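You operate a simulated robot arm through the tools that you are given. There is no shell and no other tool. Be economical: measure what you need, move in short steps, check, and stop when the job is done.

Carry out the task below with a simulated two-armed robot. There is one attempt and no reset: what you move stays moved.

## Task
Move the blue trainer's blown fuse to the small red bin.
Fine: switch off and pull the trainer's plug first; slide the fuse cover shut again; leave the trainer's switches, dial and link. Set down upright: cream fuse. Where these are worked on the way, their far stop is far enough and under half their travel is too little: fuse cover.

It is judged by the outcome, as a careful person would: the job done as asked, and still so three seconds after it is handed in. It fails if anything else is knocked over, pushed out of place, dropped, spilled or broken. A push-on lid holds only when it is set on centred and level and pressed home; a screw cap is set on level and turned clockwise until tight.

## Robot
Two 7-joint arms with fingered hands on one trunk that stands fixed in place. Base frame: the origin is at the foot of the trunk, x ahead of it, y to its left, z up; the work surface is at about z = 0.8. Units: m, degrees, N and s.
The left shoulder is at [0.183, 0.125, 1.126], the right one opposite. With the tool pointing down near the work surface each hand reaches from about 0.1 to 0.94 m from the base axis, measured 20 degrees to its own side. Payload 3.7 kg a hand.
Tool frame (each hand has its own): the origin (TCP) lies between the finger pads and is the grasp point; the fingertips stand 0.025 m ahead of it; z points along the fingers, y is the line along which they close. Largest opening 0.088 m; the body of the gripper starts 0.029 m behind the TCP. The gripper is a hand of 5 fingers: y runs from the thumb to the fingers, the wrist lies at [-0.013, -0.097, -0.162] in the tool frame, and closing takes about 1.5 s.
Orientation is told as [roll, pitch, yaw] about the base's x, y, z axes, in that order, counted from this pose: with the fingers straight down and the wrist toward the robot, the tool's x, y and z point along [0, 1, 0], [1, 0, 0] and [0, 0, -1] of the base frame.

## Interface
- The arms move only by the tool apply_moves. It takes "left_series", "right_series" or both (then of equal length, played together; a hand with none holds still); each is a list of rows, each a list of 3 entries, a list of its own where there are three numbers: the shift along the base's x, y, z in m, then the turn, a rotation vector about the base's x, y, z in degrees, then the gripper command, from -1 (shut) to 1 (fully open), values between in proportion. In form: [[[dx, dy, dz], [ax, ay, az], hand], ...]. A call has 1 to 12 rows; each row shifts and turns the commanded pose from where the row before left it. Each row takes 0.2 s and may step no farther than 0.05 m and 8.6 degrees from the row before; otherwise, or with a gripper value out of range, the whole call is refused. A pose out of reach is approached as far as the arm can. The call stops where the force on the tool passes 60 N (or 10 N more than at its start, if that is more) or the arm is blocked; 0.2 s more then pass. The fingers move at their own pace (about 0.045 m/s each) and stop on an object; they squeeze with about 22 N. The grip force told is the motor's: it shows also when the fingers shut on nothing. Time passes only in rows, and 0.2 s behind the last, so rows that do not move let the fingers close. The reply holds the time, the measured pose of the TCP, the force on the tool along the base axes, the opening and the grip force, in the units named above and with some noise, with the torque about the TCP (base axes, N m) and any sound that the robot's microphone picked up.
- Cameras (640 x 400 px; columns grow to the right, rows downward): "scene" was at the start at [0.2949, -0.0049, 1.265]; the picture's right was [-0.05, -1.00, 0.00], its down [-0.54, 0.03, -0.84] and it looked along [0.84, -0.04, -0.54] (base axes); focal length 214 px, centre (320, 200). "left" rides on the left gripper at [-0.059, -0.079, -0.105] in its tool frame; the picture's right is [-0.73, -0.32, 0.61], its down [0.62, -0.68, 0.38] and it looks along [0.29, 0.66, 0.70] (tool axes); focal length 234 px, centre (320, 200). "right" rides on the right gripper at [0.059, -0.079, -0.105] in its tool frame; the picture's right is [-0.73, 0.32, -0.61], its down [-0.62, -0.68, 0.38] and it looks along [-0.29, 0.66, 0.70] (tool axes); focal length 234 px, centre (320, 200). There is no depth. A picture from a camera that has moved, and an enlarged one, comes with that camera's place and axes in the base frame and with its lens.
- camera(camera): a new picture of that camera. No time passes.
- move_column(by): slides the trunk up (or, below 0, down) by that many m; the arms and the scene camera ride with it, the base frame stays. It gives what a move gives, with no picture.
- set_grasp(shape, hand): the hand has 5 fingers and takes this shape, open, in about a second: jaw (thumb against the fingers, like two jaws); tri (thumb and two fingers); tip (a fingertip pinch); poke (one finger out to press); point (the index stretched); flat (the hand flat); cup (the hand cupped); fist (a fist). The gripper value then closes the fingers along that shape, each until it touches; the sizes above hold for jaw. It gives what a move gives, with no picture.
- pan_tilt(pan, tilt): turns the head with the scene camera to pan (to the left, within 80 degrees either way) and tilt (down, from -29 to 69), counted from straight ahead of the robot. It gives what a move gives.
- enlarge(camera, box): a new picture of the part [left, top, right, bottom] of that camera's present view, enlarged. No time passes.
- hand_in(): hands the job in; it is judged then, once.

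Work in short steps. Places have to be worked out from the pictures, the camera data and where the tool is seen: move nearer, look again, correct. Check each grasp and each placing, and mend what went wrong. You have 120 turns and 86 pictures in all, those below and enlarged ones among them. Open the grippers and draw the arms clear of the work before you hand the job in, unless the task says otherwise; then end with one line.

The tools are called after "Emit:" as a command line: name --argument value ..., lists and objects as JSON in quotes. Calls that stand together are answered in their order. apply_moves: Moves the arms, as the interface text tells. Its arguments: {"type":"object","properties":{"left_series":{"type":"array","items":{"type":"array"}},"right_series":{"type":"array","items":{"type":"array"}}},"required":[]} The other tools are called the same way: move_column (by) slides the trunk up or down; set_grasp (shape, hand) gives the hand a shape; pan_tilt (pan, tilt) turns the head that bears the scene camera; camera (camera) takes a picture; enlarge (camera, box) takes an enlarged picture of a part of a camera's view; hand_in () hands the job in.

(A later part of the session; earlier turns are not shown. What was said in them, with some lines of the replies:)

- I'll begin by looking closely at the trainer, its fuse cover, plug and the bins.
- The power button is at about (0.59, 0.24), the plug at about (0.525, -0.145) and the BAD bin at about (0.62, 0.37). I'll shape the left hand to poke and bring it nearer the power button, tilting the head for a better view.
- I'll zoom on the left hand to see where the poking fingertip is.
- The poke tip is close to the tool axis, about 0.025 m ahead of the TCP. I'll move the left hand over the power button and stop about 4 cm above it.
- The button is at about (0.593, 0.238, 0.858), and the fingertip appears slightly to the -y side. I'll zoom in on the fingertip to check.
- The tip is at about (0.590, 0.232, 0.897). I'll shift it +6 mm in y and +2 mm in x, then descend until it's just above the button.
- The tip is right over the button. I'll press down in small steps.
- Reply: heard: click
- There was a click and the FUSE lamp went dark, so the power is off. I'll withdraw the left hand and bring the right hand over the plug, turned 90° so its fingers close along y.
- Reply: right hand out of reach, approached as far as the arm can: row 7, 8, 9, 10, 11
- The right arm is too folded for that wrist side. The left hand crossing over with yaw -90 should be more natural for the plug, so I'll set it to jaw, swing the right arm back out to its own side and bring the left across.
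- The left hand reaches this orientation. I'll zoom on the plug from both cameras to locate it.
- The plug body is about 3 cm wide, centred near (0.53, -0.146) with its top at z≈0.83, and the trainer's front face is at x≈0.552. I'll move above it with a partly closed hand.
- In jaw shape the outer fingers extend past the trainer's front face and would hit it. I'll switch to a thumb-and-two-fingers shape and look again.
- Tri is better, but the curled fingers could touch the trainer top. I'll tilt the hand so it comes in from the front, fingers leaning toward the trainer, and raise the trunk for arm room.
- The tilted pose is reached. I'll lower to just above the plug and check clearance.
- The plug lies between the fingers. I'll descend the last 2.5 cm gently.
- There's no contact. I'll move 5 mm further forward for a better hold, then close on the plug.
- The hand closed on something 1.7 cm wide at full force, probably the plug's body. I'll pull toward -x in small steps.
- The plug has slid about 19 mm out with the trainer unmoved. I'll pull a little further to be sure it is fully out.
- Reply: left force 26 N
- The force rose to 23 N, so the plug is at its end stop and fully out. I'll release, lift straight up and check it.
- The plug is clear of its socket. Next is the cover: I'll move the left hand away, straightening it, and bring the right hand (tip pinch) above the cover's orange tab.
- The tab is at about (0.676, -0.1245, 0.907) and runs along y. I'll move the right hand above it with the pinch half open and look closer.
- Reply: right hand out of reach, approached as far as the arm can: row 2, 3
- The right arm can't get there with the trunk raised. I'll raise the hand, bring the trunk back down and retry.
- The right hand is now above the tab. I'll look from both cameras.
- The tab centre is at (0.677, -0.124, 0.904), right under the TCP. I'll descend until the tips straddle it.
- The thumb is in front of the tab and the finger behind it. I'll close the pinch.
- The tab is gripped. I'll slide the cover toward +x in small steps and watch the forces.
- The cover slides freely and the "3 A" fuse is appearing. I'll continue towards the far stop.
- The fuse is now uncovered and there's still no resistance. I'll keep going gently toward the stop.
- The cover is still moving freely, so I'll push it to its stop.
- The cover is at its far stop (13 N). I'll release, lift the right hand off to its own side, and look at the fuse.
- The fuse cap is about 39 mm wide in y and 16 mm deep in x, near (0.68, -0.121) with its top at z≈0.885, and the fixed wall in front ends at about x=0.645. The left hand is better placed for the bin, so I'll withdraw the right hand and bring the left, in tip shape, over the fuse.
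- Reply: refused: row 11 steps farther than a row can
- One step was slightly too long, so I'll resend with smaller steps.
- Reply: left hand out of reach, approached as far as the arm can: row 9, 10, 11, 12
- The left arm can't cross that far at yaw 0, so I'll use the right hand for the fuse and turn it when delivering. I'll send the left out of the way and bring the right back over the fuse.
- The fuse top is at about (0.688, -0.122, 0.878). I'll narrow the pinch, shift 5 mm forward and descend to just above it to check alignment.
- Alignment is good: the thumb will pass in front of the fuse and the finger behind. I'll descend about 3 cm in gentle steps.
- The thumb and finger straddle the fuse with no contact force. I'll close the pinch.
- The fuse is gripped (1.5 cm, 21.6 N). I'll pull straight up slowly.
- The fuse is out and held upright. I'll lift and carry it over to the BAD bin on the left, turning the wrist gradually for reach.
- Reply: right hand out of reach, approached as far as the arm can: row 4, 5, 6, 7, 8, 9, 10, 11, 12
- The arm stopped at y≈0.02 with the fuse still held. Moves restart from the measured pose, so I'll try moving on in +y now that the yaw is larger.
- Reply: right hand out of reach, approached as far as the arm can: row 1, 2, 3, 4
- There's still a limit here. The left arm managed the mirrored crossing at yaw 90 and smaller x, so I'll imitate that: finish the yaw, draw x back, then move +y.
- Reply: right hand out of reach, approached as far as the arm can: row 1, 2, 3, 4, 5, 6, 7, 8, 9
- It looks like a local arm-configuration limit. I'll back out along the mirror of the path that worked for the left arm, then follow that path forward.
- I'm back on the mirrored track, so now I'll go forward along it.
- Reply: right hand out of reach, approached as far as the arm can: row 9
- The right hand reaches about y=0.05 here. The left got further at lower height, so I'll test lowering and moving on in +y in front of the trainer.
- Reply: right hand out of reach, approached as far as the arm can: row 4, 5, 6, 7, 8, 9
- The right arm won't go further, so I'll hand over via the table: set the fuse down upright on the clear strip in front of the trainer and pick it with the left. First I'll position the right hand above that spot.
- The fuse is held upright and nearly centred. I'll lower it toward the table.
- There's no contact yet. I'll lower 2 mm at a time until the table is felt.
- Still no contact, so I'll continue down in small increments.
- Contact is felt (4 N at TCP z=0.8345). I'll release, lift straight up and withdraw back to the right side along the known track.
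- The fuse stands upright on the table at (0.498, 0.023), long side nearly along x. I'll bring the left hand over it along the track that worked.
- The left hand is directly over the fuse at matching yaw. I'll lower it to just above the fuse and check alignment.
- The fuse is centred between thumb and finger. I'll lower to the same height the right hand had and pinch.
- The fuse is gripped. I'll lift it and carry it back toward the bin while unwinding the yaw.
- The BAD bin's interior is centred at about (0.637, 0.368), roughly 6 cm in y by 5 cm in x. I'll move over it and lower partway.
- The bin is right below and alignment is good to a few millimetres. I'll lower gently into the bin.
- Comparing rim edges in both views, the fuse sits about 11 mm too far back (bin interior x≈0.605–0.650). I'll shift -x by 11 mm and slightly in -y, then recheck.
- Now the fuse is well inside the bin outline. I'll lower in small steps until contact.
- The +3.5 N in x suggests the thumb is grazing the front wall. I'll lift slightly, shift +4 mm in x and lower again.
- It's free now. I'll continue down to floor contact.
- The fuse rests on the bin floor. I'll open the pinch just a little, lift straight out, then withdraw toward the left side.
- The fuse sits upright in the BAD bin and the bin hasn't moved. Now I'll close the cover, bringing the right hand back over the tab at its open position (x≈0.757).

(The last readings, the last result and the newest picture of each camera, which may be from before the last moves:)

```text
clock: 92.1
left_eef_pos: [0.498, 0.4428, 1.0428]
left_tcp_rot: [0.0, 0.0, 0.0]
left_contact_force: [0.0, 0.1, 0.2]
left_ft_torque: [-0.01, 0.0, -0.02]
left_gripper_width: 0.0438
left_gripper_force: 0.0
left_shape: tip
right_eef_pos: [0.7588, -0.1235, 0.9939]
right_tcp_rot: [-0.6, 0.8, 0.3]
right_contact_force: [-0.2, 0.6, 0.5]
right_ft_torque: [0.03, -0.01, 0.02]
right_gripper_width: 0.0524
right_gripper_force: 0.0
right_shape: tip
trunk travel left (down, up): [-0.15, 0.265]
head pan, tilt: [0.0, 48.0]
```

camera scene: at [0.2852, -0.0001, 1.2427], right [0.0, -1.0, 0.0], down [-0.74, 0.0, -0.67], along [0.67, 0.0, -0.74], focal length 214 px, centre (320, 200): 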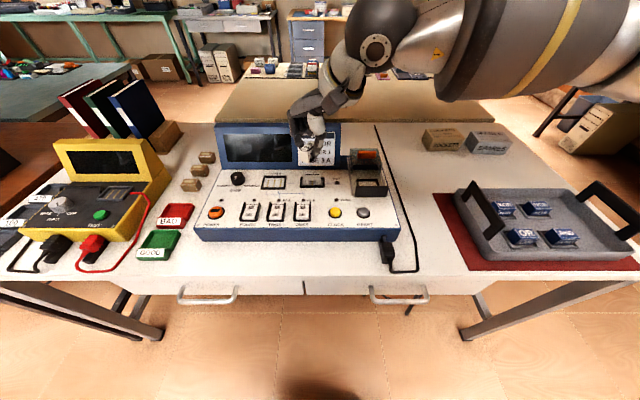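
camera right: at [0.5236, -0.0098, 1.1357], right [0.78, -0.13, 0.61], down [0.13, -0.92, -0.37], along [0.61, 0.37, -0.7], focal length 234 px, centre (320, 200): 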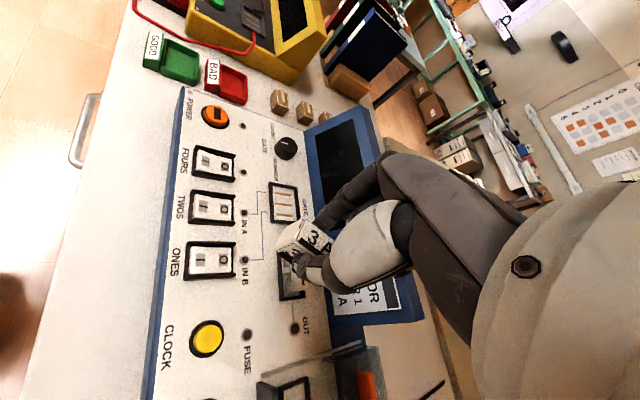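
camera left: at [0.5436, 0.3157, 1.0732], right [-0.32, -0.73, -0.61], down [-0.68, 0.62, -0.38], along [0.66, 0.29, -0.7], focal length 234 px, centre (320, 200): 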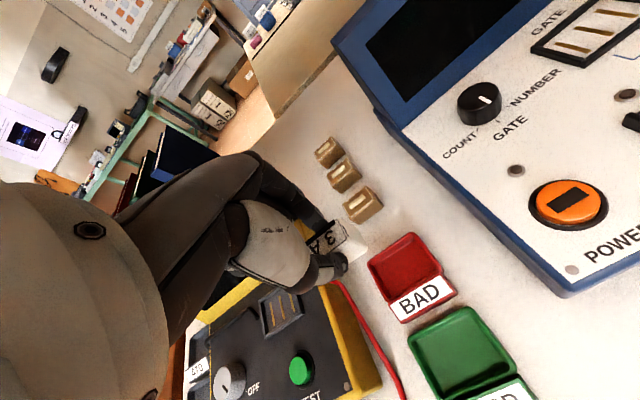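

The hand is above the tab's known position. I'll descend to z≈0.929 and pinch as before.

Emit:
apply_moves --right_series '[[[-0.001, 0, -0.02], [0, 0, 0], 0.2], [[0, 0, -0.02], [0, 0, 0], 0.2], [[0, 0, -0.015], [0, 0, 0], 0.2], [[0, 0, -0.01], [0, 0, 0], 0.2], [[0, 0, 0], [0, 0, 0], -0.3], [[0, 0, 0], [0, 0, 0], -1], [[0, 0, 0], [0, 0, 0], -1], [[0, 0, 0], [0, 0, 0], -1], [[0, 0, 0], [0, 0, 0], -1], [[0, 0, 0], [0, 0, 0], -1]]'

Emit:
enlarge --camera "right" --box '[180, 130, 400, 320]'

```text
clock: 94.3
left_eef_pos: [0.4994, 0.4427, 1.0422]
left_tcp_rot: [0.0, 0.0, 0.0]
left_contact_force: [0.3, 0.2, 0.3]
left_ft_torque: [0.0, 0.06, 0.03]
left_gripper_width: 0.0437
left_gripper_force: 0.1
left_shape: tip
right_eef_pos: [0.7592, -0.1242, 0.9293]
right_tcp_rot: [-0.5, 0.9, 0.1]
right_contact_force: [0.2, -0.1, -0.2]
right_ft_torque: [0.01, -0.04, -0.02]
right_gripper_width: 0.0045
right_gripper_force: 22.0
right_shape: tip
trunk travel left (down, up): [-0.15, 0.265]
head pan, tilt: [0.0, 48.0]
```

```text
2.11 times, centred on (290, 225) of right
camera zoom: at [0.6813, -0.065, 1.0348], right [0.33, -0.72, 0.61], down [-0.69, -0.63, -0.37], along [0.65, -0.29, -0.7], focal length 493 px, centre (383, 147)
```

zoom: 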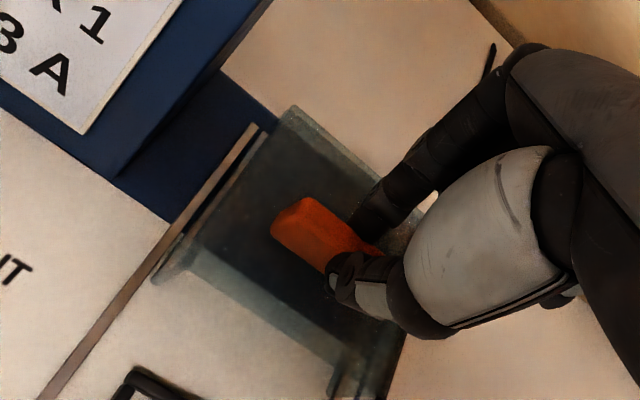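

The tab is gripped with the same reading as before. I'll slide the cover back toward -x.

Emit:
apply_moves --right_series '[[[-0.007, 0, 0], [0, 0, 0], -1], [[-0.007, 0, 0], [0, 0, 0], -1], [[-0.007, 0, 0], [0, 0, 0], -1], [[-0.007, 0, 0], [0, 0, 0], -1], [[-0.007, 0, 0], [0, 0, 0], -1], [[-0.007, 0, 0], [0, 0, 0], -1], [[-0.007, 0, 0], [0, 0, 0], -1], [[-0.007, 0, 0], [0, 0, 0], -1], [[-0.007, 0, 0], [0, 0, 0], -1], [[-0.007, 0, 0], [0, 0, 0], -1], [[-0.005, 0, 0], [0, 0, 0], -1]]'

Emit:
apply_moves --right_series '[[[-0.004, 0, 0], [0, 0, 0], -1], [[-0.003, 0, 0], [0, 0, 0], -1]]'

```text
clock: 96.7
left_eef_pos: [0.4987, 0.4439, 1.0429]
left_tcp_rot: [0.0, 0.0, 0.0]
left_contact_force: [0.6, -0.2, 0.2]
left_ft_torque: [-0.01, 0.03, -0.01]
left_gripper_width: 0.0439
left_gripper_force: 0.1
left_shape: tip
right_eef_pos: [0.6826, -0.1235, 0.9285]
right_tcp_rot: [-0.4, 0.9, 0.2]
right_contact_force: [-1.2, -0.4, 2.3]
right_ft_torque: [0.02, -0.01, -0.02]
right_gripper_width: 0.0043
right_gripper_force: 21.8
right_shape: tip
trunk travel left (down, up): [-0.15, 0.265]
head pan, tilt: [0.0, 48.0]
```

```text
clock: 97.3
left_eef_pos: [0.4995, 0.4435, 1.0418]
left_tcp_rot: [0.1, 0.0, 0.0]
left_contact_force: [-0.3, -0.6, -0.2]
left_ft_torque: [0.02, 0.01, -0.03]
left_gripper_width: 0.0439
left_gripper_force: 0.1
left_shape: tip
right_eef_pos: [0.6775, -0.1237, 0.9288]
right_tcp_rot: [-0.5, 0.8, 0.2]
right_contact_force: [8.9, 0.8, 0.9]
right_ft_torque: [0.03, -0.27, -0.02]
right_gripper_width: 0.0041
right_gripper_force: 21.5
right_shape: tip
trunk travel left (down, up): [-0.15, 0.265]
head pan, tilt: [0.0, 48.0]
```

The cover is at its closed stop (9 N, x=0.6775 as at the start). I'll release, lift and draw the right arm clear, then check.

Emit:
apply_moves --right_series '[[[0.001, 0, 0], [0, 0, 0], -0.5], [[0, 0, 0], [0, 0, 0], 0.2], [[0, 0, 0], [0, 0, 0], 0.2], [[0, 0, 0], [0, 0, 0], 0.2], [[0, 0, 0.015], [0, 0, 0], 0.2], [[0, 0, 0.03], [0, 0, 0], 0.2], [[0, 0, 0.04], [0, 0, 0], 0.2], [[-0.01, -0.03, 0.03], [0, 0, 0], 0.5], [[-0.01, -0.04, 0.02], [0, 0, 0], 1], [[-0.01, -0.04, 0], [0, 0, 0], 1], [[-0.01, -0.04, 0], [0, 0, 0], 1], [[-0.01, -0.04, 0], [0, 0, 0], 1]]' --left_series '[[[-0.01, 0.01, 0.01], [0, 0, 0], 1], [[-0.01, 0.01, 0.01], [0, 0, 0], 1], [[-0.01, 0.01, 0.01], [0, 0, 0], 1], [[-0.01, 0.01, 0.01], [0, 0, 0], 1], [[0, 0, 0], [0, 0, 0], 1], [[0, 0, 0], [0, 0, 0], 1], [[0, 0, 0], [0, 0, 0], 1], [[0, 0, 0], [0, 0, 0], 1], [[0, 0, 0], [0, 0, 0], 1], [[0, 0, 0], [0, 0, 0], 1], [[0, 0, 0], [0, 0, 0], 1], [[0, 0, 0], [0, 0, 0], 1]]'

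Emit:
enlarge --camera "scene" --box '[130, 110, 430, 280]'

Emit:
enlarge --camera "scene" --box '[325, 140, 425, 270]'

```text
clock: 99.9
left_eef_pos: [0.4614, 0.4834, 1.0822]
left_tcp_rot: [-0.1, 0.0, -0.1]
left_contact_force: [0.0, -0.2, 1.0]
left_ft_torque: [-0.02, 0.02, -0.01]
left_gripper_width: 0.0876
left_gripper_force: 0.0
left_shape: tip
right_eef_pos: [0.6254, -0.3142, 1.0655]
right_tcp_rot: [-0.5, 0.8, 0.2]
right_contact_force: [0.4, 0.5, 0.4]
right_ft_torque: [0.04, 0.01, 0.02]
right_gripper_width: 0.0876
right_gripper_force: 0.0
right_shape: tip
trunk travel left (down, up): [-0.15, 0.265]
head pan, tilt: [0.0, 48.0]
```

```text
2.13 times, centred on (280, 195) of scene
camera zoom: at [0.2844, -0.0008, 1.243], right [0.0, -1.0, 0.0], down [-0.74, 0.0, -0.67], along [0.67, 0.0, -0.74], focal length 458 px, centre (405, 211)
```

zoom: 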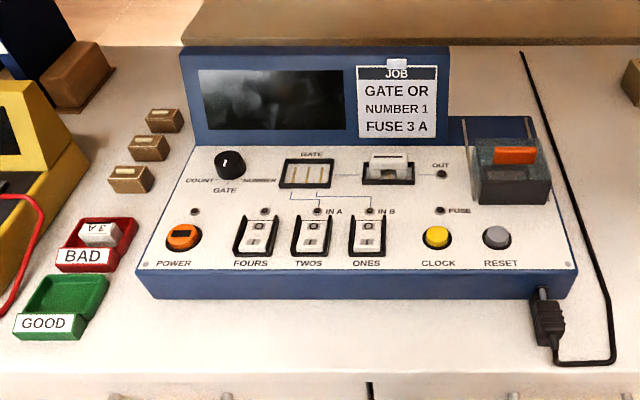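

```text
3.08 times, centred on (375, 205) of scene
camera zoom: at [0.2844, -0.0008, 1.243], right [0.0, -1.0, 0.0], down [-0.74, 0.0, -0.67], along [0.67, 0.0, -0.74], focal length 660 px, centre (151, 185)
```

zoom: 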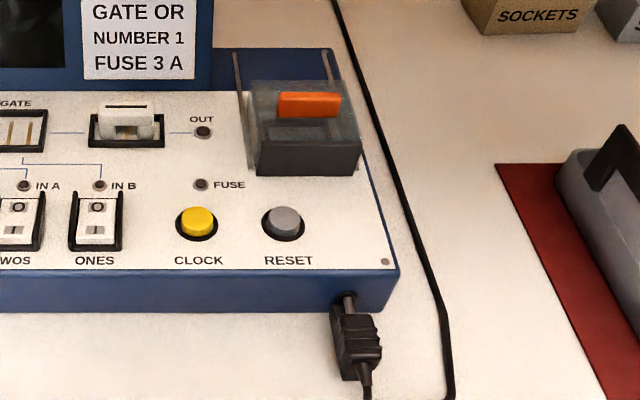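

Everything checks out: power is off, the plug is pulled, the cover is shut, the fuse is upright in the BAD bin, and both arms are clear with their hands open. I'll hand in.

Emit:
hand_in

```text
The job is handed in.
```

The blown 3 A fuse is standing upright in the red BAD bin; before removing it I switched the trainer off and pulled its plug, and afterwards I slid the fuse cover shut. The trainer's switches, dial and link were left alone, and the job is handed in.
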